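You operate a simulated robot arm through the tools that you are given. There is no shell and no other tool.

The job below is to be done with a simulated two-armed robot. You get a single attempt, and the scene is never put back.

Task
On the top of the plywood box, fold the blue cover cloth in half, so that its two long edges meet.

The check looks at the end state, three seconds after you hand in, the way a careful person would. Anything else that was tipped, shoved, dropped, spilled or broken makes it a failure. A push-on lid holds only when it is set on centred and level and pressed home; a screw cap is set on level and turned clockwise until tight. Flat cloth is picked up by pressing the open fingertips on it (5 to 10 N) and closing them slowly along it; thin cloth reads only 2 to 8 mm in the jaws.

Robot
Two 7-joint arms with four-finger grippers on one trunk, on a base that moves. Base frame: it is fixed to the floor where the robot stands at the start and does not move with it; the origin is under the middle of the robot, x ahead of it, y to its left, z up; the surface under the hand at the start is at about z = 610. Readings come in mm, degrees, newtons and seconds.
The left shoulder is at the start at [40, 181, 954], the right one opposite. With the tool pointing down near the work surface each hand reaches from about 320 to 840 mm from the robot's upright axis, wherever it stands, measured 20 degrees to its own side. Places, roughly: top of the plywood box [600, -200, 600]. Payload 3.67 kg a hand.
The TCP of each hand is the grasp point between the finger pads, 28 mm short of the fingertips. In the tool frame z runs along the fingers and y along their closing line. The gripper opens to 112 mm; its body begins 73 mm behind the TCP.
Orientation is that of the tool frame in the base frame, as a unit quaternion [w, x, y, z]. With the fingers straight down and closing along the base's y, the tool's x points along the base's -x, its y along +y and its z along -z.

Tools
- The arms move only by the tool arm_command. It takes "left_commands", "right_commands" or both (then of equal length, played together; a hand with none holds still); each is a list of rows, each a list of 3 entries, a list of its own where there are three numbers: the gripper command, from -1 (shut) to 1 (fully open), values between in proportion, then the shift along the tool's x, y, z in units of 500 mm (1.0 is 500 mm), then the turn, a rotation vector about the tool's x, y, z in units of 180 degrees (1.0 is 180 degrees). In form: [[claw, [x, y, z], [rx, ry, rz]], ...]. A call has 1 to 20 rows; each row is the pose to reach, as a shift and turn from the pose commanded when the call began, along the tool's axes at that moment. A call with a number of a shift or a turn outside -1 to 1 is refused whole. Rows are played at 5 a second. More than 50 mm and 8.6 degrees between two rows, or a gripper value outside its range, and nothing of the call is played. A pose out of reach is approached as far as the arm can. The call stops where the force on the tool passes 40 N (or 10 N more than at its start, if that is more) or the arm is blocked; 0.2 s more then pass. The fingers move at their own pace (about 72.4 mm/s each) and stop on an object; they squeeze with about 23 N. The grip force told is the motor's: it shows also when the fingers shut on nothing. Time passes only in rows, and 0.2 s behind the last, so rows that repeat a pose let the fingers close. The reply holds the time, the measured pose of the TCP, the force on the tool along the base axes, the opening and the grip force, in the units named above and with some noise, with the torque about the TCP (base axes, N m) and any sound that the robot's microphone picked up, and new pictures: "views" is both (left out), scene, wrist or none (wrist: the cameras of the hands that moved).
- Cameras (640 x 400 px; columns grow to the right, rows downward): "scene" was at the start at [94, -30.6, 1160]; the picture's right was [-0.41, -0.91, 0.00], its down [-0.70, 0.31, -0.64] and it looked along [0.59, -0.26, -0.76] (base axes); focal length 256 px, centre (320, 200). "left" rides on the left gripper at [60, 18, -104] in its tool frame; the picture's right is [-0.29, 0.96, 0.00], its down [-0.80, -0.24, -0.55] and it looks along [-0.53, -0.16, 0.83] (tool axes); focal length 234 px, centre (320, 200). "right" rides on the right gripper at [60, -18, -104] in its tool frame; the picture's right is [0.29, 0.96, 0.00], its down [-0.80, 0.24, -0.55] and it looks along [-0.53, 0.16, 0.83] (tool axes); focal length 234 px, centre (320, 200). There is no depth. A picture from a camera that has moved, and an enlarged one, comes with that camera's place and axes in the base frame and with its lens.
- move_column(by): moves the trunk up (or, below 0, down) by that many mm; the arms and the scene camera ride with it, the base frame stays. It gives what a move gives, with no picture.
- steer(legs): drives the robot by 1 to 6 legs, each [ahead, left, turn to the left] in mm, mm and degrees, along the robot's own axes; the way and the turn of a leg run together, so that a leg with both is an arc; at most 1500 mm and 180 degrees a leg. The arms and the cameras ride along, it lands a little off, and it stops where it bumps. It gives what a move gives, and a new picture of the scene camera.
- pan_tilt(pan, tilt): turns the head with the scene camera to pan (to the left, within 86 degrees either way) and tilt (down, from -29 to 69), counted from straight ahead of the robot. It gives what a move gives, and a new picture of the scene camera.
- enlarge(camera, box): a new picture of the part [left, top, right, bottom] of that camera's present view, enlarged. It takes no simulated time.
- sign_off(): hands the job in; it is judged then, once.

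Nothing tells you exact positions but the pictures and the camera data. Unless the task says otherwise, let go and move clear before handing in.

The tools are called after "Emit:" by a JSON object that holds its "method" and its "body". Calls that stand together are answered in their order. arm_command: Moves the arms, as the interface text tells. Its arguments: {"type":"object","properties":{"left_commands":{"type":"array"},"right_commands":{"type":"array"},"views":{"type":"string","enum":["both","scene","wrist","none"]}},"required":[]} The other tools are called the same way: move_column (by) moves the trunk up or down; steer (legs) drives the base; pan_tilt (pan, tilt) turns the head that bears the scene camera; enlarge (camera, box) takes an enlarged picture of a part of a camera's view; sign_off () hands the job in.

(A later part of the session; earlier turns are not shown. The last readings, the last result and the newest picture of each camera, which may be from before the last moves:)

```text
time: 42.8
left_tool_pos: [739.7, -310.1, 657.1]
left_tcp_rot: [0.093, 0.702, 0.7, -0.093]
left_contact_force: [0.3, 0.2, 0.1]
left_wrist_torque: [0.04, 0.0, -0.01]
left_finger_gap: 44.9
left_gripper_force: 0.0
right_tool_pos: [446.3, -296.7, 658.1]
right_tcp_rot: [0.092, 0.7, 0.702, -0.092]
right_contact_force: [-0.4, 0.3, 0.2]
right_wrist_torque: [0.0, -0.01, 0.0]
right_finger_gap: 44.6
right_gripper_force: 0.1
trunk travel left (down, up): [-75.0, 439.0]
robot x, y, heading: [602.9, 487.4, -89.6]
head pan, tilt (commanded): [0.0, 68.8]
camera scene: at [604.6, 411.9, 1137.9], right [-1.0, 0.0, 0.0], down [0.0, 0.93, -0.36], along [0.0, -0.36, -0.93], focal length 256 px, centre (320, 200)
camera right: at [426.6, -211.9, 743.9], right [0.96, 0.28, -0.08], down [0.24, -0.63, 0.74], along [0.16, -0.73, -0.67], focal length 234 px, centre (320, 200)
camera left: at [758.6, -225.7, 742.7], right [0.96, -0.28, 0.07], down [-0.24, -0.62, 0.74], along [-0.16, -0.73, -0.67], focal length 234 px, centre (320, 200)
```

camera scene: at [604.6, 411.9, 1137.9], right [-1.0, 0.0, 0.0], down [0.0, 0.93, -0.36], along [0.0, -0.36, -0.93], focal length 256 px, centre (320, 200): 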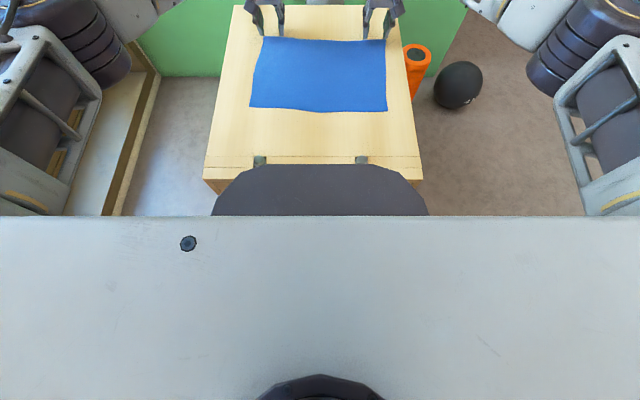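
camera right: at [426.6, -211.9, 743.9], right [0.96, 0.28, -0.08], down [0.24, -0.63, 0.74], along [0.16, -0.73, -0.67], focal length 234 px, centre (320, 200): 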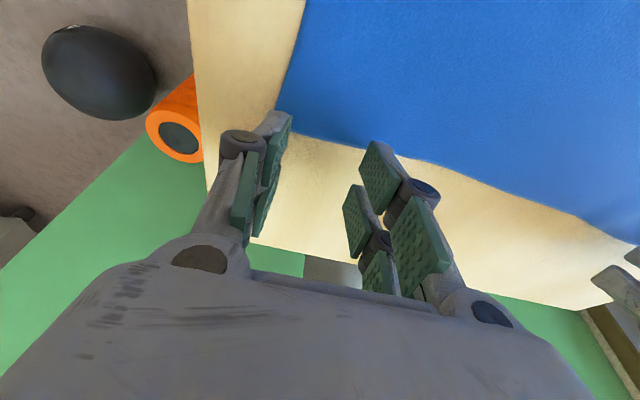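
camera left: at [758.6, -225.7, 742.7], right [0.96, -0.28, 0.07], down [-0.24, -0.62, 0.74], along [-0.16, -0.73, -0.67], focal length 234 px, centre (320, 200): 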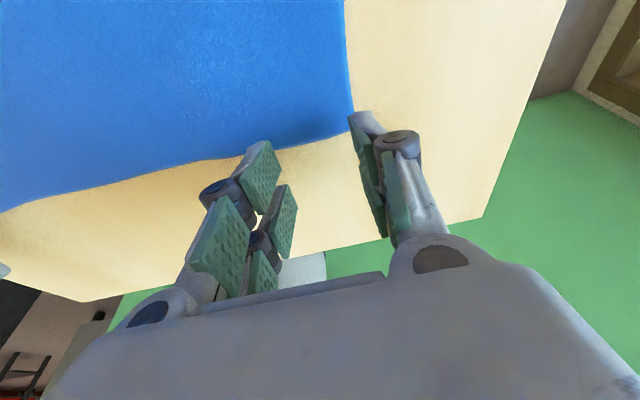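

The hands are now about 20 mm above the surface. I'll zoom in on the fingertips against the cloth edge before pressing.

Emit:
{"method": "enlarge", "body": {"camera": "left", "box": [220, 80, 460, 230]}}

Emit:
{"method": "enlarge", "body": {"camera": "right", "box": [200, 80, 440, 230]}}

Emit:
{"method": "enlarge", "body": {"camera": "scene", "box": [232, 0, 408, 110]}}

```text
2.67 times, centred on (340, 155) of left
camera zoom: at [758.6, -225.7, 742.7], right [0.96, -0.28, 0.07], down [-0.24, -0.62, 0.74], along [-0.16, -0.73, -0.67], focal length 624 px, centre (267, 320)
```

zoom: 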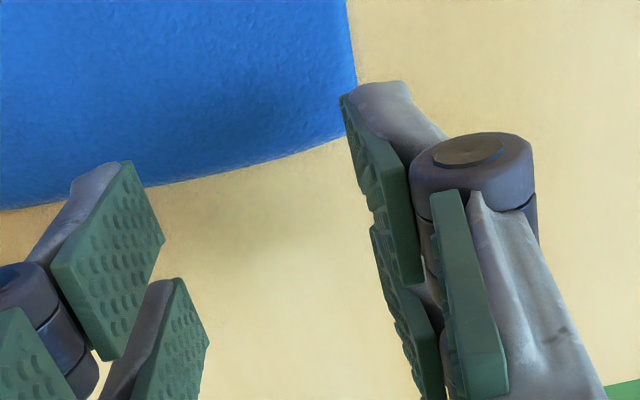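

```text
2.67 times, centred on (320, 155) of right
camera zoom: at [426.6, -211.9, 743.9], right [0.96, 0.28, -0.08], down [0.24, -0.63, 0.74], along [0.16, -0.73, -0.67], focal length 624 px, centre (320, 320)
```

zoom: 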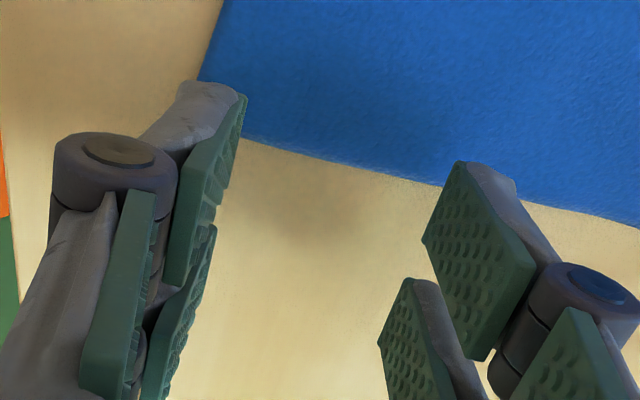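

```text
3.64 times, centred on (320, 55) of scene
camera zoom: at [604.6, 411.9, 1137.9], right [-1.0, 0.0, 0.0], down [0.0, 0.93, -0.36], along [0.0, -0.36, -0.93], focal length 930 px, centre (320, 727)
```

zoom: 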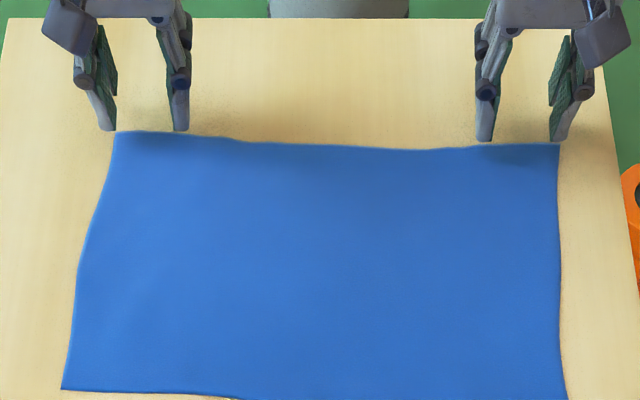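

The outer fingers sit right at the cloth's corners, so I'll move each hand about 20 mm inward. After that I'll lower to 8–10 mm above the cloth.

Emit:
{"method": "arm_command", "body": {"left_commands": [[-0.2, [0, -0.02, 0], [0, 0, 0]], [-0.2, [0, -0.04, 0], [0, 0, 0]], [-0.2, [0.0026, -0.04, 0.0097], [0, 0, 0]], [-0.2, [0.0052, -0.04, 0.0193], [0, 0, 0]], [-0.2, [0.0052, -0.04, 0.0193], [0, 0, 0]]], "right_commands": [[-0.2, [0, 0.02, 0], [0, 0, 0]], [-0.2, [0, 0.04, 0], [0, 0, 0]], [-0.2, [0.0026, 0.04, 0.0097], [0, 0, 0]], [-0.2, [0.0052, 0.04, 0.0193], [0, 0, 0]], [-0.2, [0.0052, 0.04, 0.0193], [0, 0, 0]]], "views": "none"}}

Emit:
{"method": "enlarge", "body": {"camera": "scene", "box": [232, 0, 408, 110]}}

```text
time: 44.0
left_tool_pos: [719.5, -310.3, 647.6]
left_tcp_rot: [0.091, 0.702, 0.7, -0.094]
left_contact_force: [0.3, 0.2, 0.2]
left_wrist_torque: [0.03, 0.01, -0.01]
left_finger_gap: 44.7
left_gripper_force: 0.1
right_tool_pos: [465.0, -297.2, 647.9]
right_tcp_rot: [0.092, 0.701, 0.702, -0.092]
right_contact_force: [0.0, -0.3, 0.7]
right_wrist_torque: [-0.02, 0.02, 0.04]
right_finger_gap: 44.9
right_gripper_force: 0.0
trunk travel left (down, up): [-75.0, 439.0]
robot x, y, heading: [598.1, 488.0, -89.7]
head pan, tilt (commanded): [0.0, 68.8]
```

```text
3.64 times, centred on (320, 55) of scene
camera zoom: at [604.4, 411.7, 1137.9], right [-1.0, 0.0, 0.0], down [0.0, 0.93, -0.36], along [0.0, -0.36, -0.93], focal length 930 px, centre (320, 727)
```

zoom: 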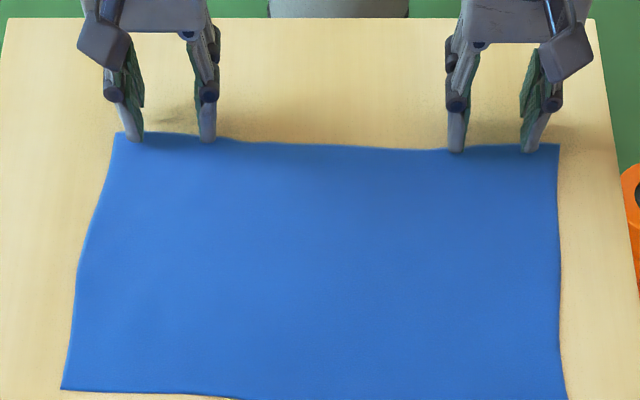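

Both fingertip pairs are now over the cloth strip. I'll lower in small steps and watch the force.

Emit:
{"method": "arm_command", "body": {"left_commands": [[-0.2, [0.001, 0, 0.0039], [0, 0, 0]], [-0.2, [0.0021, 0, 0.0077], [0, 0, 0]], [-0.2, [0.0031, 0, 0.0116], [0, 0, 0]], [-0.2, [0.0031, 0, 0.0116], [0, 0, 0]]], "right_commands": [[-0.2, [0.001, 0, 0.0039], [0, 0, 0]], [-0.2, [0.0021, 0, 0.0077], [0, 0, 0]], [-0.2, [0.0031, 0, 0.0116], [0, 0, 0]], [-0.2, [0.0031, 0, 0.0116], [0, 0, 0]]], "views": "none"}}

```text
time: 45.0
left_tool_pos: [718.8, -307.9, 644.0]
left_tcp_rot: [0.093, 0.702, 0.7, -0.094]
left_contact_force: [0.1, -1.0, 0.7]
left_wrist_torque: [0.03, -0.05, -0.03]
left_finger_gap: 44.9
left_gripper_force: 0.1
right_tool_pos: [465.9, -297.5, 643.4]
right_tcp_rot: [0.093, 0.701, 0.701, -0.093]
right_contact_force: [-0.3, -0.5, 5.6]
right_wrist_torque: [0.06, -0.14, 0.0]
right_finger_gap: 45.4
right_gripper_force: 0.0
trunk travel left (down, up): [-75.0, 439.0]
robot x, y, heading: [602.0, 488.4, -89.8]
head pan, tilt (commanded): [0.0, 68.8]
```

The right hand reads 5.6 N contact and the left is just short of it. I'll lower the left another 2 mm.

Emit:
{"method": "arm_command", "body": {"left_commands": [[-0.2, [0.0005, 0, 0.0019], [0, 0, 0]], [-0.2, [0.001, 0, 0.0039], [0, 0, 0]], [-0.2, [0.001, 0, 0.0039], [0, 0, 0]]], "right_commands": [[-0.2, [0, 0, 0], [0, 0, 0]], [-0.2, [0, 0, 0], [0, 0, 0]], [-0.2, [0, 0, 0], [0, 0, 0]]], "views": "none"}}

```text
time: 45.8
left_tool_pos: [720.3, -308.5, 643.0]
left_tcp_rot: [0.094, 0.702, 0.7, -0.094]
left_contact_force: [1.0, -1.8, 12.6]
left_wrist_torque: [0.16, -0.21, -0.05]
left_finger_gap: 45.6
left_gripper_force: 0.4
right_tool_pos: [465.9, -297.0, 643.2]
right_tcp_rot: [0.093, 0.7, 0.702, -0.093]
right_contact_force: [0.1, -0.9, 5.5]
right_wrist_torque: [0.04, -0.17, -0.03]
right_finger_gap: 44.9
right_gripper_force: 0.1
trunk travel left (down, up): [-75.0, 439.0]
robot x, y, heading: [600.3, 488.6, -89.7]
head pan, tilt (commanded): [0.0, 68.8]
```

Contact is good on both: left 12.6 N, right 5.5 N. I'll ease the left up slightly, begin closing in small steps, and check the force as I go.

Emit:
{"method": "arm_command", "body": {"left_commands": [[-0.22, [-0.0004, 0, -0.0014], [0, 0, 0]], [-0.25, [-0.0004, 0, -0.0014], [0, 0, 0]], [-0.28, [-0.0004, 0, -0.0014], [0, 0, 0]], [-0.31, [-0.0004, 0, -0.0014], [0, 0, 0]], [-0.34, [-0.0004, 0, -0.0014], [0, 0, 0]]], "right_commands": [[-0.22, [0, 0, 0.0004], [0, 0, 0]], [-0.25, [0, 0, 0.0004], [0, 0, 0]], [-0.28, [0, 0, 0.0004], [0, 0, 0]], [-0.31, [0, 0, 0.0004], [0, 0, 0]], [-0.34, [0, 0, 0.0004], [0, 0, 0]]], "views": "none"}}

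Emit:
{"method": "enlarge", "body": {"camera": "scene", "box": [232, 0, 408, 110]}}

```text
time: 47.0
left_tool_pos: [720.3, -306.4, 643.5]
left_tcp_rot: [0.094, 0.702, 0.7, -0.094]
left_contact_force: [-1.4, -0.6, 15.2]
left_wrist_torque: [0.19, 0.05, -0.02]
left_finger_gap: 37.0
left_gripper_force: 0.1
right_tool_pos: [463.8, -297.1, 643.4]
right_tcp_rot: [0.094, 0.701, 0.701, -0.093]
right_contact_force: [1.7, 0.4, 4.5]
right_wrist_torque: [0.08, -0.1, -0.06]
right_finger_gap: 37.5
right_gripper_force: 0.8
trunk travel left (down, up): [-75.0, 439.0]
robot x, y, heading: [598.9, 485.5, -90.1]
head pan, tilt (commanded): [0.0, 68.8]
```

```text
3.64 times, centred on (320, 55) of scene
camera zoom: at [604.4, 413.8, 1138.1], right [-1.0, 0.0, 0.0], down [0.0, 0.93, -0.36], along [0.0, -0.36, -0.93], focal length 930 px, centre (320, 727)
```

zoom: 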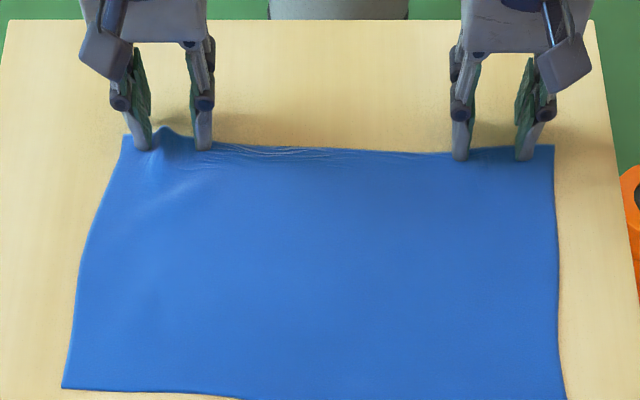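

It's working: a ridge is forming between the left fingers. I'll even out the forces (left a little up, right a little down) and keep closing.

Emit:
{"method": "arm_command", "body": {"left_commands": [[-0.38, [-0.0004, 0, -0.0018], [0, 0, 0]], [-0.42, [-0.0004, 0, -0.0018], [0, 0, 0]], [-0.46, [-0.0004, 0, -0.0018], [0, 0, 0]], [-0.5, [-0.0004, 0, -0.0018], [0, 0, 0]], [-0.54, [-0.0004, 0, -0.0018], [0, 0, 0]]], "right_commands": [[-0.38, [0.0004, 0, 0.0016], [0, 0, 0]], [-0.42, [0.0004, 0, 0.0016], [0, 0, 0]], [-0.46, [0.0004, 0, 0.0016], [0, 0, 0]], [-0.5, [0.0004, 0, 0.0016], [0, 0, 0]], [-0.54, [0.0004, 0, 0.0016], [0, 0, 0]]], "views": "none"}}

Emit:
{"method": "enlarge", "body": {"camera": "scene", "box": [232, 0, 408, 110]}}

```text
time: 48.2
left_tool_pos: [720.7, -306.9, 643.6]
left_tcp_rot: [0.093, 0.701, 0.7, -0.094]
left_contact_force: [-1.2, -0.6, 3.4]
left_wrist_torque: [0.09, -0.05, 0.02]
left_finger_gap: 25.7
left_gripper_force: 0.1
right_tool_pos: [466.1, -296.6, 643.6]
right_tcp_rot: [0.092, 0.7, 0.702, -0.094]
right_contact_force: [2.9, -0.6, 16.6]
right_wrist_torque: [0.26, -0.34, -0.03]
right_finger_gap: 26.6
right_gripper_force: 0.8
trunk travel left (down, up): [-75.0, 439.0]
robot x, y, heading: [598.3, 484.9, -89.9]
head pan, tilt (commanded): [0.0, 68.8]
```

```text
3.64 times, centred on (320, 55) of scene
camera zoom: at [604.7, 413.7, 1138.1], right [-1.0, 0.0, 0.0], down [0.0, 0.93, -0.36], along [0.0, -0.36, -0.93], focal length 930 px, centre (320, 727)
```

zoom: 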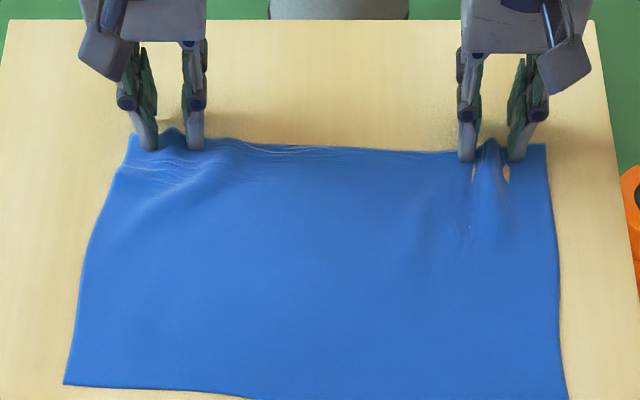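

Both pinches are forming. I'll trim the forces again and close further.

Emit:
{"method": "arm_command", "body": {"left_commands": [[-0.58, [0.0002, 0, 0.001], [0, 0, 0]], [-0.62, [0.0002, 0, 0.001], [0, 0, 0]], [-0.66, [0.0002, 0, 0.001], [0, 0, 0]], [-0.7, [0.0002, 0, 0.001], [0, 0, 0]], [-0.74, [0.0002, 0, 0.001], [0, 0, 0]]], "right_commands": [[-0.58, [-0.0003, 0, -0.0012], [0, 0, 0]], [-0.62, [-0.0003, 0, -0.0012], [0, 0, 0]], [-0.66, [-0.0003, 0, -0.0012], [0, 0, 0]], [-0.7, [-0.0003, 0, -0.0012], [0, 0, 0]], [-0.74, [-0.0003, 0, -0.0012], [0, 0, 0]]], "views": "none"}}

Emit:
{"method": "enlarge", "body": {"camera": "scene", "box": [232, 0, 408, 110]}}

```text
time: 49.4
left_tool_pos: [721.2, -307.5, 643.5]
left_tcp_rot: [0.094, 0.702, 0.699, -0.094]
left_contact_force: [-0.6, -0.6, 6.3]
left_wrist_torque: [0.09, -0.06, 0.05]
left_finger_gap: 14.0
left_gripper_force: 0.0
right_tool_pos: [465.2, -296.2, 643.6]
right_tcp_rot: [0.092, 0.7, 0.702, -0.093]
right_contact_force: [1.8, 0.2, 11.4]
right_wrist_torque: [0.22, -0.17, 0.01]
right_finger_gap: 14.0
right_gripper_force: 0.0
trunk travel left (down, up): [-75.0, 439.0]
robot x, y, heading: [601.5, 490.0, -89.8]
head pan, tilt (commanded): [0.0, 68.8]
```

```text
3.64 times, centred on (320, 55) of scene
camera zoom: at [604.5, 413.5, 1138.0], right [-1.0, 0.0, 0.0], down [0.0, 0.93, -0.36], along [0.0, -0.36, -0.93], focal length 930 px, centre (320, 727)
```

zoom: 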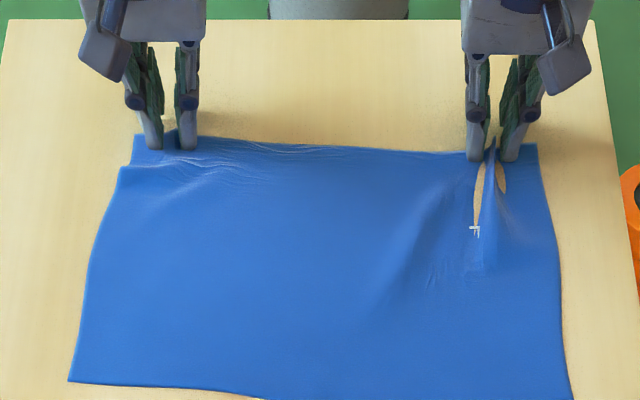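

Nearly shut. I'll close fully now with gentle pressure and hold.

Emit:
{"method": "arm_command", "body": {"left_commands": [[-0.8, [0, 0, 0], [0, 0, 0]], [-0.86, [0, 0, 0], [0, 0, 0]], [-0.92, [0, 0, 0], [0, 0, 0]], [-1, [0, 0, 0], [0, 0, 0]], [-1, [0, 0, 0], [0, 0, 0]], [-1, [0, 0, 0], [0, 0, 0]]], "right_commands": [[-0.8, [-0.0002, 0, -0.0008], [0, 0, 0]], [-0.86, [-0.0002, 0, -0.0008], [0, 0, 0]], [-0.92, [-0.0002, 0, -0.0008], [0, 0, 0]], [-1, [-0.0002, 0, -0.0008], [0, 0, 0]], [-1, [-0.0002, 0, -0.0008], [0, 0, 0]], [-1, [-0.0002, 0, -0.0008], [0, 0, 0]]], "views": "wrist"}}

Emit:
{"method": "enlarge", "body": {"camera": "scene", "box": [232, 0, 408, 110]}}

```text
time: 50.8
left_tool_pos: [721.2, -308.6, 642.7]
left_tcp_rot: [0.093, 0.702, 0.7, -0.093]
left_contact_force: [-0.6, 1.0, 1.1]
left_wrist_torque: [0.06, 0.02, 0.0]
left_finger_gap: 0.0
left_gripper_force: 23.0
right_tool_pos: [464.7, -296.1, 643.2]
right_tcp_rot: [0.092, 0.701, 0.701, -0.092]
right_contact_force: [-0.9, -0.3, 3.4]
right_wrist_torque: [0.08, 0.06, 0.0]
right_finger_gap: 2.6
right_gripper_force: 23.0
trunk travel left (down, up): [-75.0, 439.0]
robot x, y, heading: [601.0, 484.4, -89.9]
head pan, tilt (commanded): [0.0, 68.8]
camera right: at [446.5, -211.9, 728.1], right [0.96, 0.28, -0.07], down [0.24, -0.63, 0.74], along [0.16, -0.73, -0.67], focal length 234 px, centre (320, 200)
camera left: at [739.0, -224.5, 727.8], right [0.96, -0.28, 0.07], down [-0.24, -0.62, 0.74], along [-0.16, -0.73, -0.67], focal length 234 px, centre (320, 200)
```

right: 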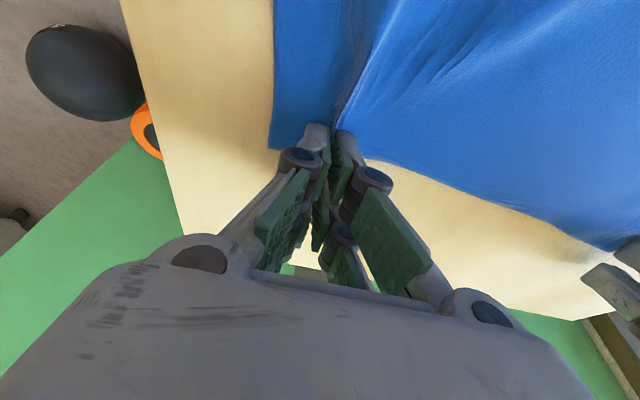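
left: 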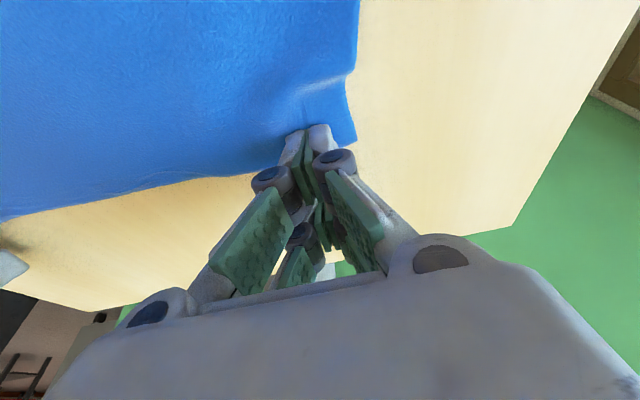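

```text
3.64 times, centred on (320, 55) of scene
camera zoom: at [604.4, 412.1, 1137.9], right [-1.0, 0.0, 0.0], down [0.0, 0.93, -0.36], along [0.0, -0.36, -0.93], focal length 930 px, centre (320, 727)
```

zoom: 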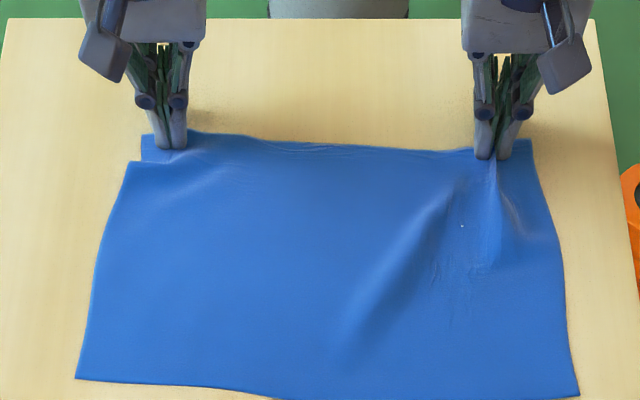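

The right hand holds cloth (2.6 mm in the jaws), but the left shut on nothing. With the right holding, I'll lift the left a little, reopen it, and look at the corner.

Emit:
{"method": "arm_command", "body": {"left_commands": [[-1, [-0.0078, 0, -0.029], [0, 0, 0]], [-0.6, [-0.0156, 0, -0.058], [0, 0, 0]], [-0.2, [-0.0156, 0, -0.058], [0, 0, 0]], [-0.2, [-0.0156, 0, -0.058], [0, 0, 0]], [-0.2, [-0.0156, 0, -0.058], [0, 0, 0]]], "views": "wrist"}}

Emit:
{"method": "enlarge", "body": {"camera": "scene", "box": [232, 0, 408, 110]}}

Emit:
{"method": "enlarge", "body": {"camera": "left", "box": [180, 60, 420, 210]}}

```text
time: 52.0
left_tool_pos: [721.7, -310.2, 670.9]
left_tcp_rot: [0.093, 0.702, 0.7, -0.093]
left_contact_force: [-1.0, 0.1, -0.2]
left_wrist_torque: [-0.02, 0.01, 0.01]
left_finger_gap: 44.8
left_gripper_force: 0.1
right_tool_pos: [465.2, -297.5, 643.9]
right_tcp_rot: [0.092, 0.7, 0.702, -0.092]
right_contact_force: [-0.4, 0.2, 3.0]
right_wrist_torque: [0.04, 0.01, 0.03]
right_finger_gap: 2.4
right_gripper_force: 22.8
trunk travel left (down, up): [-75.0, 439.0]
robot x, y, heading: [602.2, 487.3, -90.1]
head pan, tilt (commanded): [0.0, 68.8]
camera left: at [739.5, -225.3, 757.2], right [0.96, -0.28, 0.07], down [-0.24, -0.62, 0.74], along [-0.16, -0.73, -0.67], focal length 234 px, centre (320, 200)
```

left: 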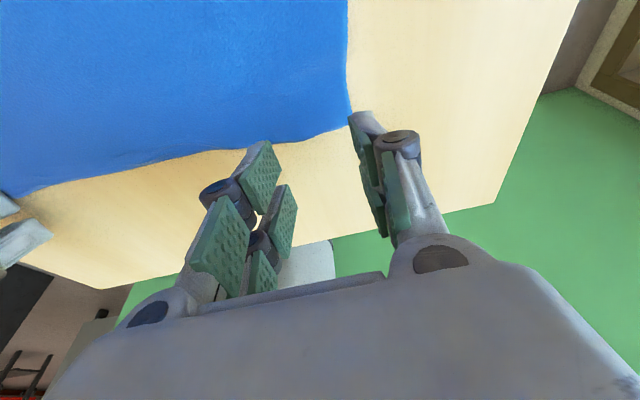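

```text
3.64 times, centred on (320, 55) of scene
camera zoom: at [604.4, 411.9, 1137.9], right [-1.0, 0.0, 0.0], down [0.0, 0.93, -0.36], along [0.0, -0.36, -0.93], focal length 930 px, centre (320, 727)
```

zoom: 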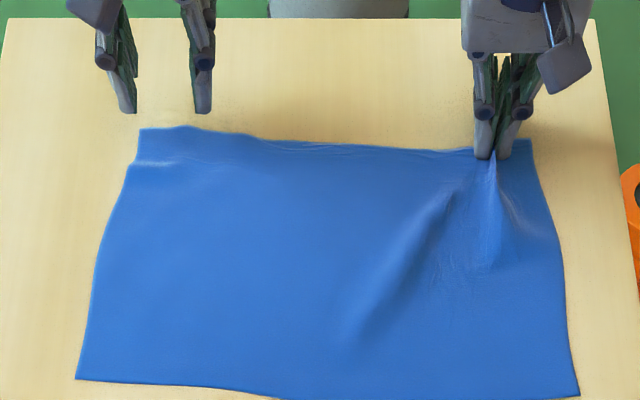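

```text
2.67 times, centred on (300, 135) of left
camera zoom: at [739.5, -225.3, 757.2], right [0.96, -0.28, 0.07], down [-0.24, -0.62, 0.74], along [-0.16, -0.73, -0.67], focal length 624 px, centre (373, 373)
```

zoom: 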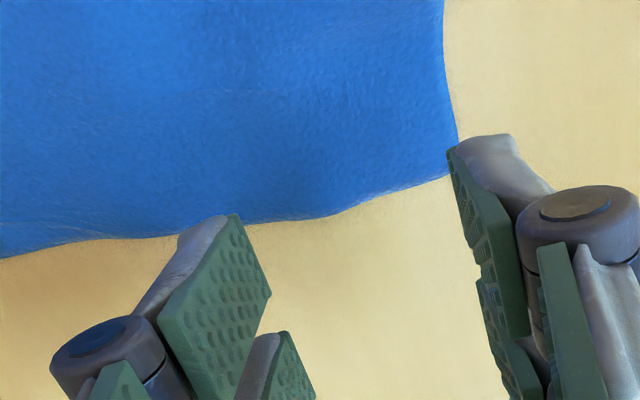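

The left corner has slid in about 20 mm, with B now near (751,-316), but it is flat again. I'll shift the left hand to x of about 705 and retry, keeping a steadier 8–12 N.

Emit:
{"method": "arm_command", "body": {"left_commands": [[-0.2, [0, -0.034, 0], [0, 0, 0]], [-0.2, [0.0035, -0.034, 0.025], [0, 0, 0]], [-0.2, [0.0077, -0.034, 0.0518], [0, 0, 0]], [-0.2, [0.0085, -0.034, 0.0557], [0, 0, 0]], [-0.2, [0.009, -0.034, 0.0577], [0, 0, 0]], [-0.2, [0.009, -0.034, 0.0577], [0, 0, 0]]], "views": "wrist"}}

Emit:
{"method": "enlarge", "body": {"camera": "scene", "box": [232, 0, 408, 110]}}

```text
time: 53.4
left_tool_pos: [703.3, -311.6, 645.2]
left_tcp_rot: [0.092, 0.702, 0.7, -0.092]
left_contact_force: [-0.6, 0.8, 2.7]
left_wrist_torque: [0.11, -0.05, 0.04]
left_finger_gap: 44.9
left_gripper_force: 0.2
right_tool_pos: [465.6, -297.1, 642.2]
right_tcp_rot: [0.092, 0.701, 0.702, -0.092]
right_contact_force: [0.0, -0.7, 1.3]
right_wrist_torque: [0.01, -0.02, -0.02]
right_finger_gap: 2.4
right_gripper_force: 23.0
trunk travel left (down, up): [-75.0, 439.0]
robot x, y, heading: [598.8, 486.1, -89.9]
head pan, tilt (commanded): [0.0, 68.8]
camera left: at [721.8, -227.1, 729.1], right [0.96, -0.28, 0.07], down [-0.24, -0.62, 0.74], along [-0.16, -0.73, -0.67], focal length 234 px, centre (320, 200)
```

left: 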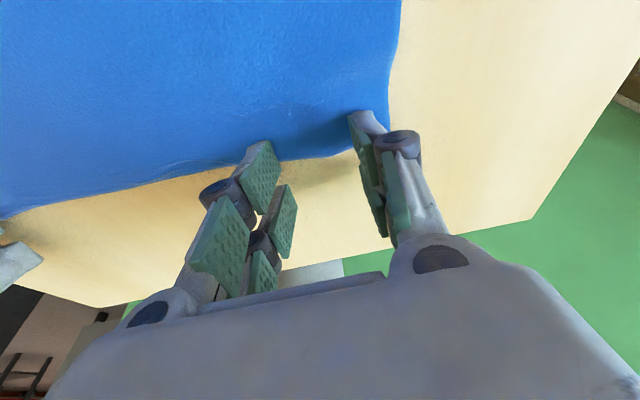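

```text
3.64 times, centred on (320, 55) of scene
camera zoom: at [604.4, 412.1, 1137.9], right [-1.0, 0.0, 0.0], down [0.0, 0.93, -0.36], along [0.0, -0.36, -0.93], focal length 930 px, centre (320, 727)
```

zoom: 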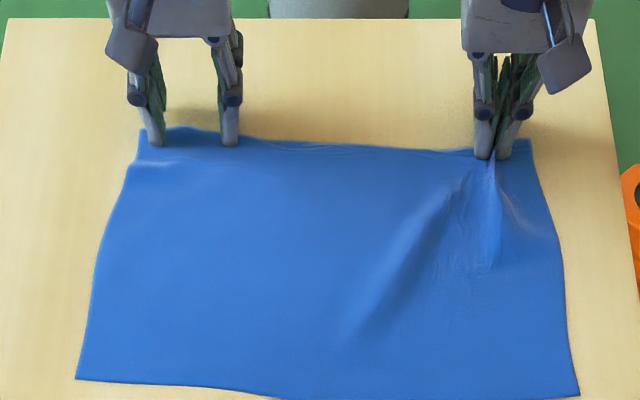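

The left fingertips are touching at 2.7 N. I'll press to about 10 N and start closing.

Emit:
{"method": "arm_command", "body": {"left_commands": [[-0.2, [0.0005, 0, 0.002], [0, 0, 0]], [-0.2, [0.0007, 0, 0.0027], [0, 0, 0]], [-0.24, [0.0007, 0, 0.0027], [0, 0, 0]], [-0.28, [0.0007, 0, 0.0027], [0, 0, 0]], [-0.32, [0.0007, 0, 0.0027], [0, 0, 0]]], "views": "none"}}

```text
time: 54.6
left_tool_pos: [703.5, -312.2, 643.2]
left_tcp_rot: [0.094, 0.702, 0.7, -0.094]
left_contact_force: [0.7, -2.4, 17.1]
left_wrist_torque: [0.2, -0.26, -0.09]
left_finger_gap: 39.2
left_gripper_force: 0.8
right_tool_pos: [464.4, -296.2, 644.4]
right_tcp_rot: [0.093, 0.702, 0.7, -0.094]
right_contact_force: [-0.1, -0.7, -0.3]
right_wrist_torque: [0.04, 0.0, -0.02]
right_finger_gap: 2.6
right_gripper_force: 23.2
trunk travel left (down, up): [-75.0, 439.0]
robot x, y, heading: [605.7, 485.7, -89.8]
head pan, tilt (commanded): [0.0, 68.8]
```

Emit:
{"method": "arm_command", "body": {"left_commands": [[-0.36, [-0.0002, 0, -0.0008], [0, 0, 0]], [-0.4, [-0.0002, 0, -0.0008], [0, 0, 0]], [-0.44, [-0.0002, 0, -0.0008], [0, 0, 0]], [-0.48, [-0.0002, 0, -0.0008], [0, 0, 0]], [-0.52, [-0.0002, 0, -0.0008], [0, 0, 0]]], "views": "none"}}

Emit:
{"method": "enlarge", "body": {"camera": "scene", "box": [232, 0, 408, 110]}}

```text
time: 55.8
left_tool_pos: [702.8, -311.7, 643.5]
left_tcp_rot: [0.094, 0.702, 0.7, -0.094]
left_contact_force: [-0.8, -1.5, 18.1]
left_wrist_torque: [0.31, -0.11, -0.02]
left_finger_gap: 27.5
left_gripper_force: 0.6
right_tool_pos: [465.8, -296.1, 644.6]
right_tcp_rot: [0.093, 0.7, 0.702, -0.094]
right_contact_force: [1.3, -0.4, 0.4]
right_wrist_torque: [0.01, -0.04, -0.03]
right_finger_gap: 2.6
right_gripper_force: 23.8
trunk travel left (down, up): [-75.0, 439.0]
robot x, y, heading: [602.8, 487.6, -89.6]
head pan, tilt (commanded): [0.0, 68.8]
```

```text
3.64 times, centred on (320, 55) of scene
camera zoom: at [604.2, 413.5, 1138.1], right [-1.0, 0.0, 0.0], down [0.0, 0.93, -0.36], along [0.0, -0.36, -0.93], focal length 930 px, centre (320, 727)
```

zoom: 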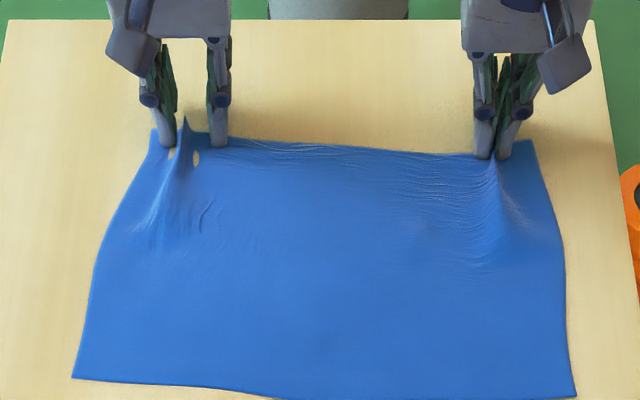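

A clear ridge stands between the left fingers now. I'll continue closing with the same pressure.

Emit:
{"method": "arm_command", "body": {"left_commands": [[-0.57, [-0.0002, 0, -0.0008], [0, 0, 0]], [-0.62, [-0.0002, 0, -0.0008], [0, 0, 0]], [-0.67, [-0.0002, 0, -0.0008], [0, 0, 0]], [-0.72, [-0.0002, 0, -0.0008], [0, 0, 0]], [-0.76, [-0.0002, 0, -0.0008], [0, 0, 0]]], "views": "none"}}

```text
time: 57.0
left_tool_pos: [702.0, -311.1, 644.1]
left_tcp_rot: [0.092, 0.702, 0.7, -0.093]
left_contact_force: [-5.8, 1.0, 15.5]
left_wrist_torque: [0.31, 0.2, 0.11]
left_finger_gap: 14.0
left_gripper_force: 0.7
right_tool_pos: [466.2, -295.9, 644.2]
right_tcp_rot: [0.093, 0.7, 0.702, -0.093]
right_contact_force: [5.6, -0.5, -0.8]
right_wrist_torque: [0.0, -0.21, -0.14]
right_finger_gap: 2.6
right_gripper_force: 23.1
trunk travel left (down, up): [-75.0, 439.0]
robot x, y, heading: [601.7, 486.7, -89.7]
head pan, tilt (commanded): [0.0, 68.8]
```

The cloth between the hands is getting taut, about 6 N. I'll ease the left hand inward a few millimetres while finishing the close.

Emit:
{"method": "arm_command", "body": {"left_commands": [[-0.8, [-0.0001, -0.004, -0.0004], [0, 0, 0]], [-0.85, [-0.0001, -0.008, -0.0004], [0, 0, 0]], [-0.9, [-0.0001, -0.012, -0.0004], [0, 0, 0]], [-0.95, [-0.0001, -0.014, -0.0004], [0, 0, 0]], [-1, [-0.0001, -0.014, -0.0004], [0, 0, 0]], [-1, [-0.0001, -0.014, -0.0004], [0, 0, 0]], [-1, [-0.0001, -0.014, -0.0004], [0, 0, 0]]], "views": "wrist"}}

Emit:
{"method": "enlarge", "body": {"camera": "scene", "box": [232, 0, 408, 110]}}

```text
time: 58.6
left_tool_pos: [695.5, -311.8, 642.5]
left_tcp_rot: [0.092, 0.702, 0.7, -0.094]
left_contact_force: [1.8, 0.6, 9.0]
left_wrist_torque: [0.14, -0.11, -0.03]
left_finger_gap: 2.6
left_gripper_force: 23.6
right_tool_pos: [465.2, -296.1, 642.5]
right_tcp_rot: [0.092, 0.7, 0.702, -0.092]
right_contact_force: [0.2, -0.1, -0.4]
right_wrist_torque: [0.01, -0.01, 0.0]
right_finger_gap: 2.4
right_gripper_force: 23.0
trunk travel left (down, up): [-75.0, 439.0]
robot x, y, heading: [600.4, 485.8, -89.8]
head pan, tilt (commanded): [0.0, 68.8]
camera left: at [714.2, -227.5, 728.0], right [0.96, -0.28, 0.08], down [-0.24, -0.62, 0.74], along [-0.16, -0.73, -0.67], focal length 234 px, centre (320, 200)
```

left: 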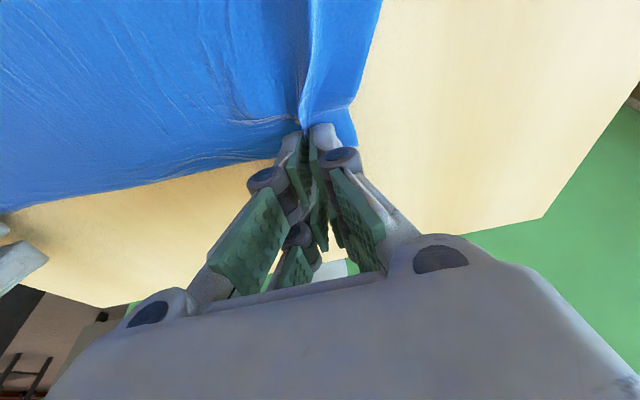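

```text
3.64 times, centred on (320, 55) of scene
camera zoom: at [604.4, 412.5, 1138.0], right [-1.0, 0.0, 0.0], down [0.0, 0.93, -0.36], along [0.0, -0.36, -0.93], focal length 930 px, centre (320, 727)
```

zoom: 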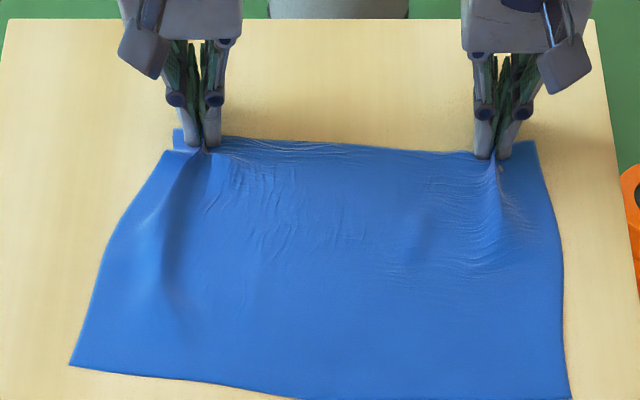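

Both hands now hold the far edge, left 2.6 mm and right 2.4 mm in the jaws. I'll lift together along an arc around the fold line, tilting the hands with the cloth, and check halfway.

Emit:
{"method": "arm_command", "body": {"left_commands": [[-1, [-0.0033, 0.0022, -0.0267], [0, -0.0139, 0]], [-1, [-0.0029, 0.0044, -0.0537], [0, -0.0278, 0]], [-1, [0.001, 0.0066, -0.0806], [0, -0.0417, 0]], [-1, [0.0086, 0.0088, -0.1071], [0, -0.0556, 0]], [-1, [0.0193, 0.011, -0.1328], [0, -0.0694, 0]], [-1, [0.0337, 0.0132, -0.157], [0, -0.0833, 0]], [-1, [0.0507, 0.0154, -0.1796], [0, -0.0972, 0]], [-1, [0.071, 0.0176, -0.2], [0, -0.1111, 0]]], "right_commands": [[-1, [-0.0033, 0.0022, -0.0267], [0, -0.0139, 0]], [-1, [-0.0029, 0.0044, -0.0537], [0, -0.0278, 0]], [-1, [0.001, 0.0066, -0.0806], [0, -0.0417, 0]], [-1, [0.0086, 0.0088, -0.1071], [0, -0.0556, 0]], [-1, [0.0193, 0.011, -0.1328], [0, -0.0694, 0]], [-1, [0.0337, 0.0132, -0.157], [0, -0.0833, 0]], [-1, [0.0507, 0.0154, -0.1796], [0, -0.0972, 0]], [-1, [0.071, 0.0176, -0.2], [0, -0.1111, 0]]], "views": "both"}}

Emit:
{"method": "enlarge", "body": {"camera": "scene", "box": [220, 0, 420, 125]}}

```text
time: 60.4
left_tool_pos: [704.3, -253.1, 730.5]
left_tcp_rot: [0.214, 0.674, 0.674, -0.213]
left_contact_force: [0.2, 0.5, -0.2]
left_wrist_torque: [-0.04, 0.0, -0.01]
left_finger_gap: 2.2
left_gripper_force: 23.0
right_tool_pos: [473.9, -236.1, 730.4]
right_tcp_rot: [0.213, 0.674, 0.675, -0.214]
right_contact_force: [0.5, 0.2, -0.1]
right_wrist_torque: [0.02, -0.02, -0.02]
right_finger_gap: 2.4
right_gripper_force: 22.9
trunk travel left (down, up): [-75.0, 439.0]
robot x, y, heading: [599.5, 486.2, -89.8]
head pan, tilt (commanded): [0.0, 68.8]
camera scene: at [604.5, 412.2, 1137.9], right [-1.0, 0.0, 0.0], down [0.0, 0.93, -0.36], along [0.0, -0.36, -0.93], focal length 256 px, centre (320, 200)
camera right: at [454.9, -127.9, 781.2], right [0.96, 0.24, -0.17], down [0.24, -0.33, 0.91], along [0.16, -0.91, -0.38], focal length 234 px, centre (320, 200)
camera left: at [723.3, -143.8, 781.0], right [0.96, -0.24, 0.17], down [-0.24, -0.33, 0.91], along [-0.16, -0.91, -0.38], focal length 234 px, centre (320, 200)
```

scene: 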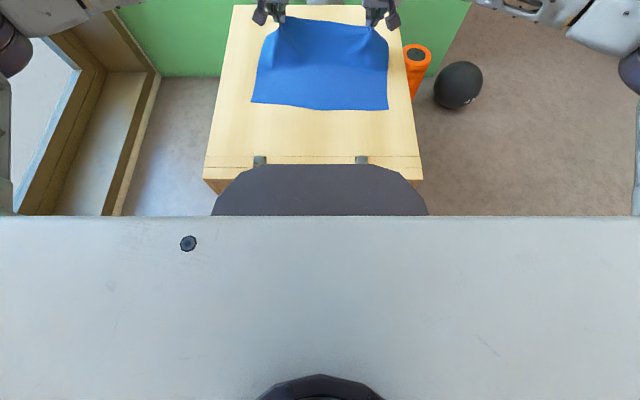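
right: 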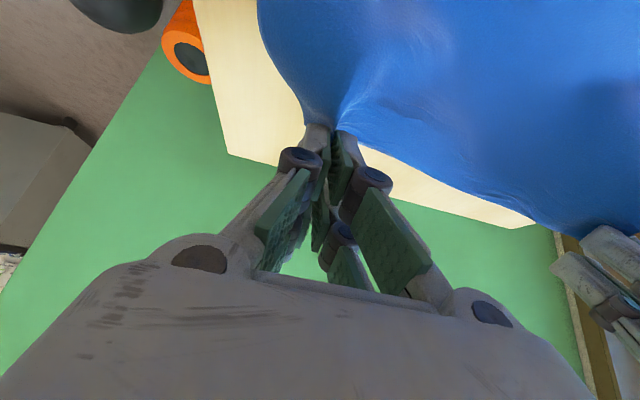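
left: 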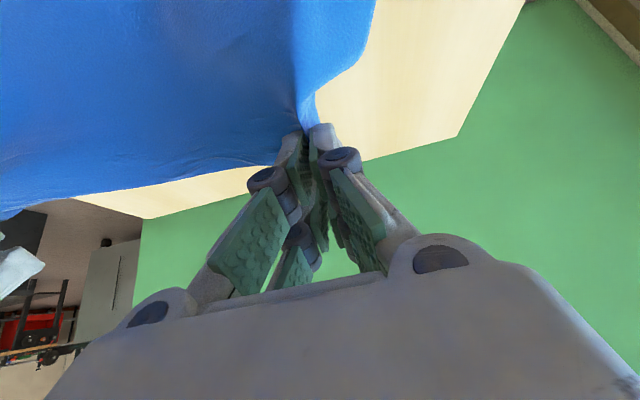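

```text
3.20 times, centred on (320, 62) of scene
camera zoom: at [604.5, 412.2, 1137.9], right [-1.0, 0.0, 0.0], down [0.0, 0.93, -0.36], along [0.0, -0.36, -0.93], focal length 818 px, centre (320, 640)
```

zoom: 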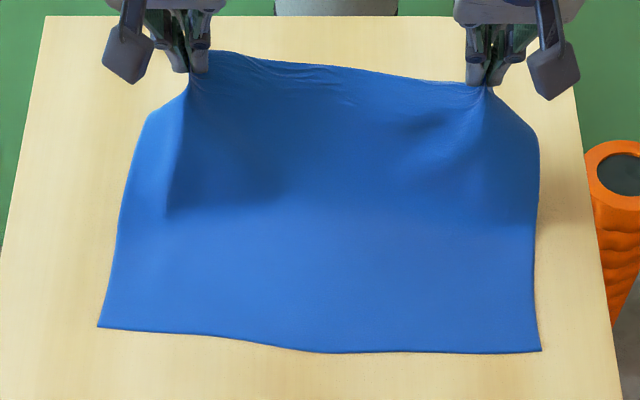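

The cloth lifts cleanly with the near edge still in place, A(786,-69) and D(426,-44). I'll carry the edge over the fold line now, tilting further and stopping before set-down to check.

Emit:
{"method": "arm_command", "body": {"left_commands": [[-1, [0.0197, 0.0022, -0.0253], [0, -0.0139, 0]], [-1, [0.0393, 0.0045, -0.0506], [0, -0.0278, 0]], [-1, [0.0622, 0.0067, -0.0707], [0, -0.0417, 0]], [-1, [0.085, 0.009, -0.0908], [0, -0.0556, 0]], [-1, [0.1118, 0.0112, -0.1053], [0, -0.0694, 0]], [-1, [0.1387, 0.0135, -0.1197], [0, -0.0833, 0]], [-1, [0.1677, 0.0157, -0.1276], [0, -0.0972, 0]], [-1, [0.1966, 0.018, -0.1355], [0, -0.1111, 0]], [-1, [0.226, 0.0202, -0.1358], [0, -0.125, 0]], [-1, [0.2554, 0.0225, -0.136], [0, -0.1389, 0]]], "right_commands": [[-1, [0.0197, 0.0025, -0.0253], [0, -0.0139, 0]], [-1, [0.0393, 0.005, -0.0506], [0, -0.0278, 0]], [-1, [0.0622, 0.0075, -0.0707], [0, -0.0417, 0]], [-1, [0.085, 0.01, -0.0908], [0, -0.0556, 0]], [-1, [0.1118, 0.0125, -0.1053], [0, -0.0694, 0]], [-1, [0.1387, 0.015, -0.1197], [0, -0.0833, 0]], [-1, [0.1677, 0.0175, -0.1276], [0, -0.0972, 0]], [-1, [0.1966, 0.02, -0.1355], [0, -0.1111, 0]], [-1, [0.226, 0.0225, -0.1358], [0, -0.125, 0]], [-1, [0.2554, 0.025, -0.136], [0, -0.1389, 0]]], "views": "both"}}

Emit:
{"method": "enlarge", "body": {"camera": "scene", "box": [220, 20, 420, 145]}}

```text
time: 62.6
left_tool_pos: [716.7, -109.8, 713.1]
left_tcp_rot: [0.354, 0.612, 0.611, -0.356]
left_contact_force: [-0.3, 0.0, 0.0]
left_wrist_torque: [-0.02, -0.01, 0.02]
left_finger_gap: 2.6
left_gripper_force: 22.9
right_tool_pos: [486.9, -93.7, 714.4]
right_tcp_rot: [0.356, 0.612, 0.611, -0.354]
right_contact_force: [0.0, -2.9, 4.5]
right_wrist_torque: [0.51, 0.01, 0.01]
right_finger_gap: 2.3
right_gripper_force: 23.1
trunk travel left (down, up): [-75.0, 439.0]
robot x, y, heading: [600.5, 487.3, -89.9]
head pan, tilt (commanded): [0.0, 68.8]
camera scene: at [604.1, 411.6, 1138.1], right [-1.0, 0.0, 0.0], down [0.0, 0.93, -0.36], along [0.0, -0.36, -0.93], focal length 256 px, centre (320, 200)
camera right: at [468.8, 26.0, 714.5], right [0.96, 0.14, -0.25], down [0.24, 0.09, 0.97], along [0.16, -0.99, 0.05], focal length 234 px, centre (320, 200)
camera left: at [734.6, 10.5, 713.7], right [0.96, -0.15, 0.25], down [-0.24, 0.09, 0.97], along [-0.16, -0.99, 0.05], focal length 234 px, centre (320, 200)
```

scene: 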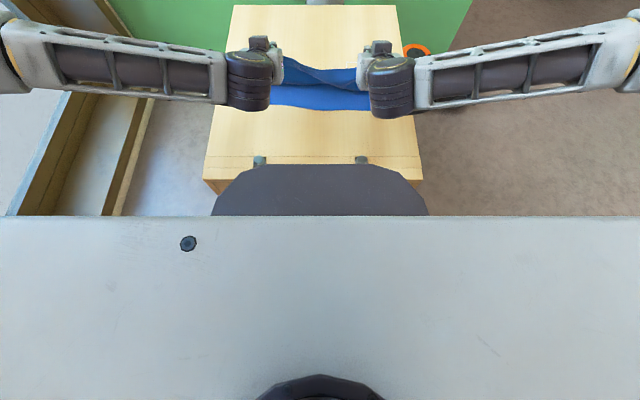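
right: 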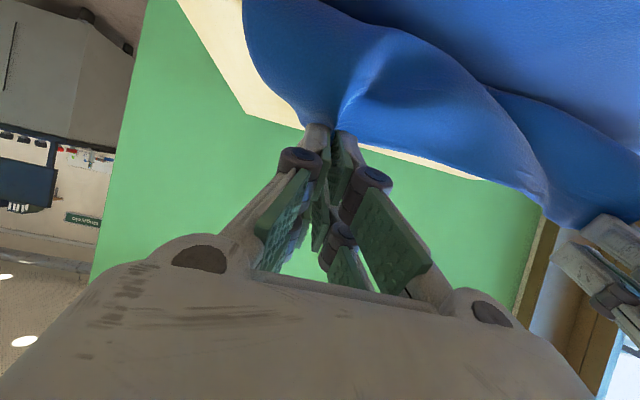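
left: 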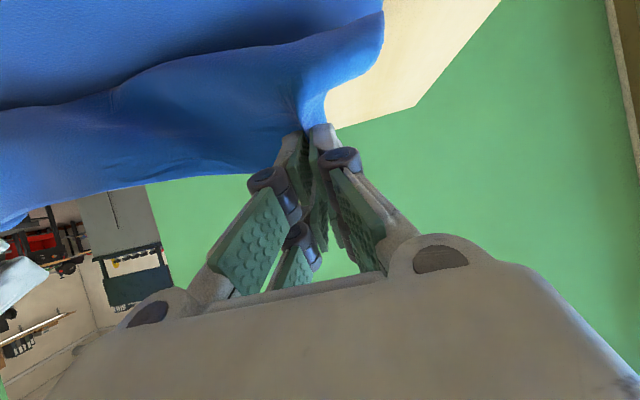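

```text
3.20 times, centred on (320, 82) of scene
camera zoom: at [604.1, 411.6, 1138.1], right [-1.0, 0.0, 0.0], down [0.0, 0.93, -0.36], along [0.0, -0.36, -0.93], focal length 818 px, centre (320, 576)
```

zoom: 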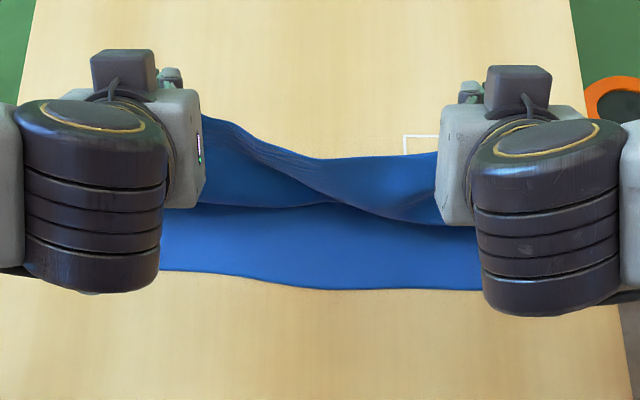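

The edge is past the fold line, but the right hand reads about 5 N. I'll hold still a moment and take another reading to see whether that is real contact.

Emit:
{"method": "arm_command", "body": {"left_commands": [[-1, [0, 0, 0], [0, 0, 0]], [-1, [0, 0, 0], [0, 0, 0]]], "right_commands": [[-1, [0, 0, 0], [0, 0, 0]], [-1, [0, 0, 0], [0, 0, 0]]], "views": "none"}}

Emit:
{"method": "pan_tilt", "body": {"pan": -25, "tilt": 55}}

Emit:
{"method": "pan_tilt", "body": {"pan": 25, "tilt": 55}}

```text
time: 63.2
left_tool_pos: [716.3, -108.7, 712.1]
left_tcp_rot: [0.354, 0.612, 0.612, -0.354]
left_contact_force: [0.5, 0.1, -1.2]
left_wrist_torque: [-0.01, -0.01, 0.02]
left_finger_gap: 2.6
left_gripper_force: 23.1
right_tool_pos: [487.7, -93.4, 712.3]
right_tcp_rot: [0.355, 0.611, 0.613, -0.353]
right_contact_force: [-0.3, 0.3, -0.7]
right_wrist_torque: [0.0, 0.0, 0.01]
right_finger_gap: 2.2
right_gripper_force: 22.9
trunk travel left (down, up): [-75.0, 439.0]
robot x, y, heading: [599.2, 479.9, -90.1]
head pan, tilt (commanded): [0.0, 68.8]
```

```text
time: 64.0
left_tool_pos: [716.7, -109.5, 711.8]
left_tcp_rot: [0.354, 0.613, 0.611, -0.355]
left_contact_force: [0.2, 0.8, 0.1]
left_wrist_torque: [-0.04, 0.01, 0.02]
left_finger_gap: 2.3
left_gripper_force: 22.8
right_tool_pos: [487.2, -92.7, 712.6]
right_tcp_rot: [0.354, 0.612, 0.613, -0.353]
right_contact_force: [0.1, 0.0, 0.4]
right_wrist_torque: [-0.03, 0.02, 0.02]
right_finger_gap: 2.1
right_gripper_force: 22.5
trunk travel left (down, up): [-75.0, 439.0]
robot x, y, heading: [600.0, 484.3, -89.9]
head pan, tilt (commanded): [-25.0, 55.0]
camera scene: at [574.0, 402.2, 1153.3], right [-0.91, 0.42, 0.0], down [0.34, 0.74, -0.57], along [-0.24, -0.52, -0.82], focal length 256 px, centre (320, 200)
```

scene: 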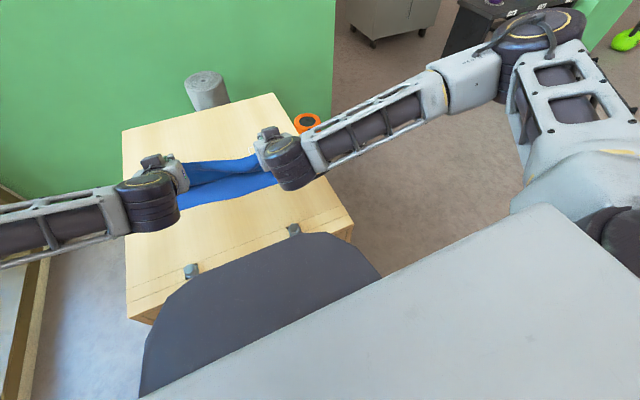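

```text
time: 65.2
left_tool_pos: [716.7, -108.1, 712.5]
left_tcp_rot: [0.354, 0.613, 0.611, -0.355]
left_contact_force: [-0.1, -0.4, -0.2]
left_wrist_torque: [0.0, 0.02, 0.01]
left_finger_gap: 2.5
left_gripper_force: 22.7
right_tool_pos: [486.7, -93.2, 713.0]
right_tcp_rot: [0.355, 0.611, 0.614, -0.352]
right_contact_force: [0.2, -0.4, 0.4]
right_wrist_torque: [-0.02, 0.02, 0.01]
right_finger_gap: 2.4
right_gripper_force: 23.1
trunk travel left (down, up): [-75.0, 439.0]
robot x, y, heading: [602.5, 487.1, -89.8]
head pan, tilt (commanded): [25.0, 55.0]
camera scene: at [634.8, 402.3, 1153.3], right [-0.91, -0.42, 0.0], down [-0.35, 0.74, -0.57], along [0.24, -0.52, -0.82], focal length 256 px, centre (320, 200)
```

scene: 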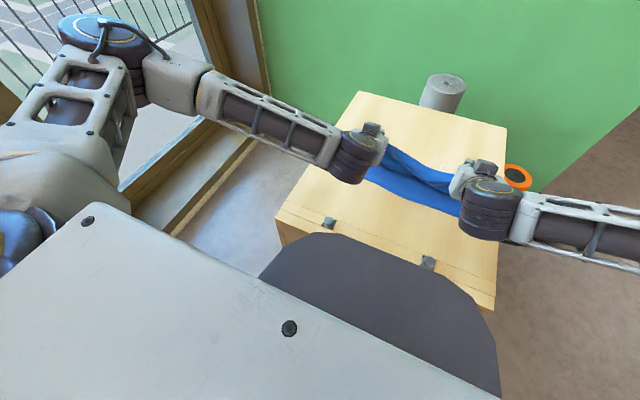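

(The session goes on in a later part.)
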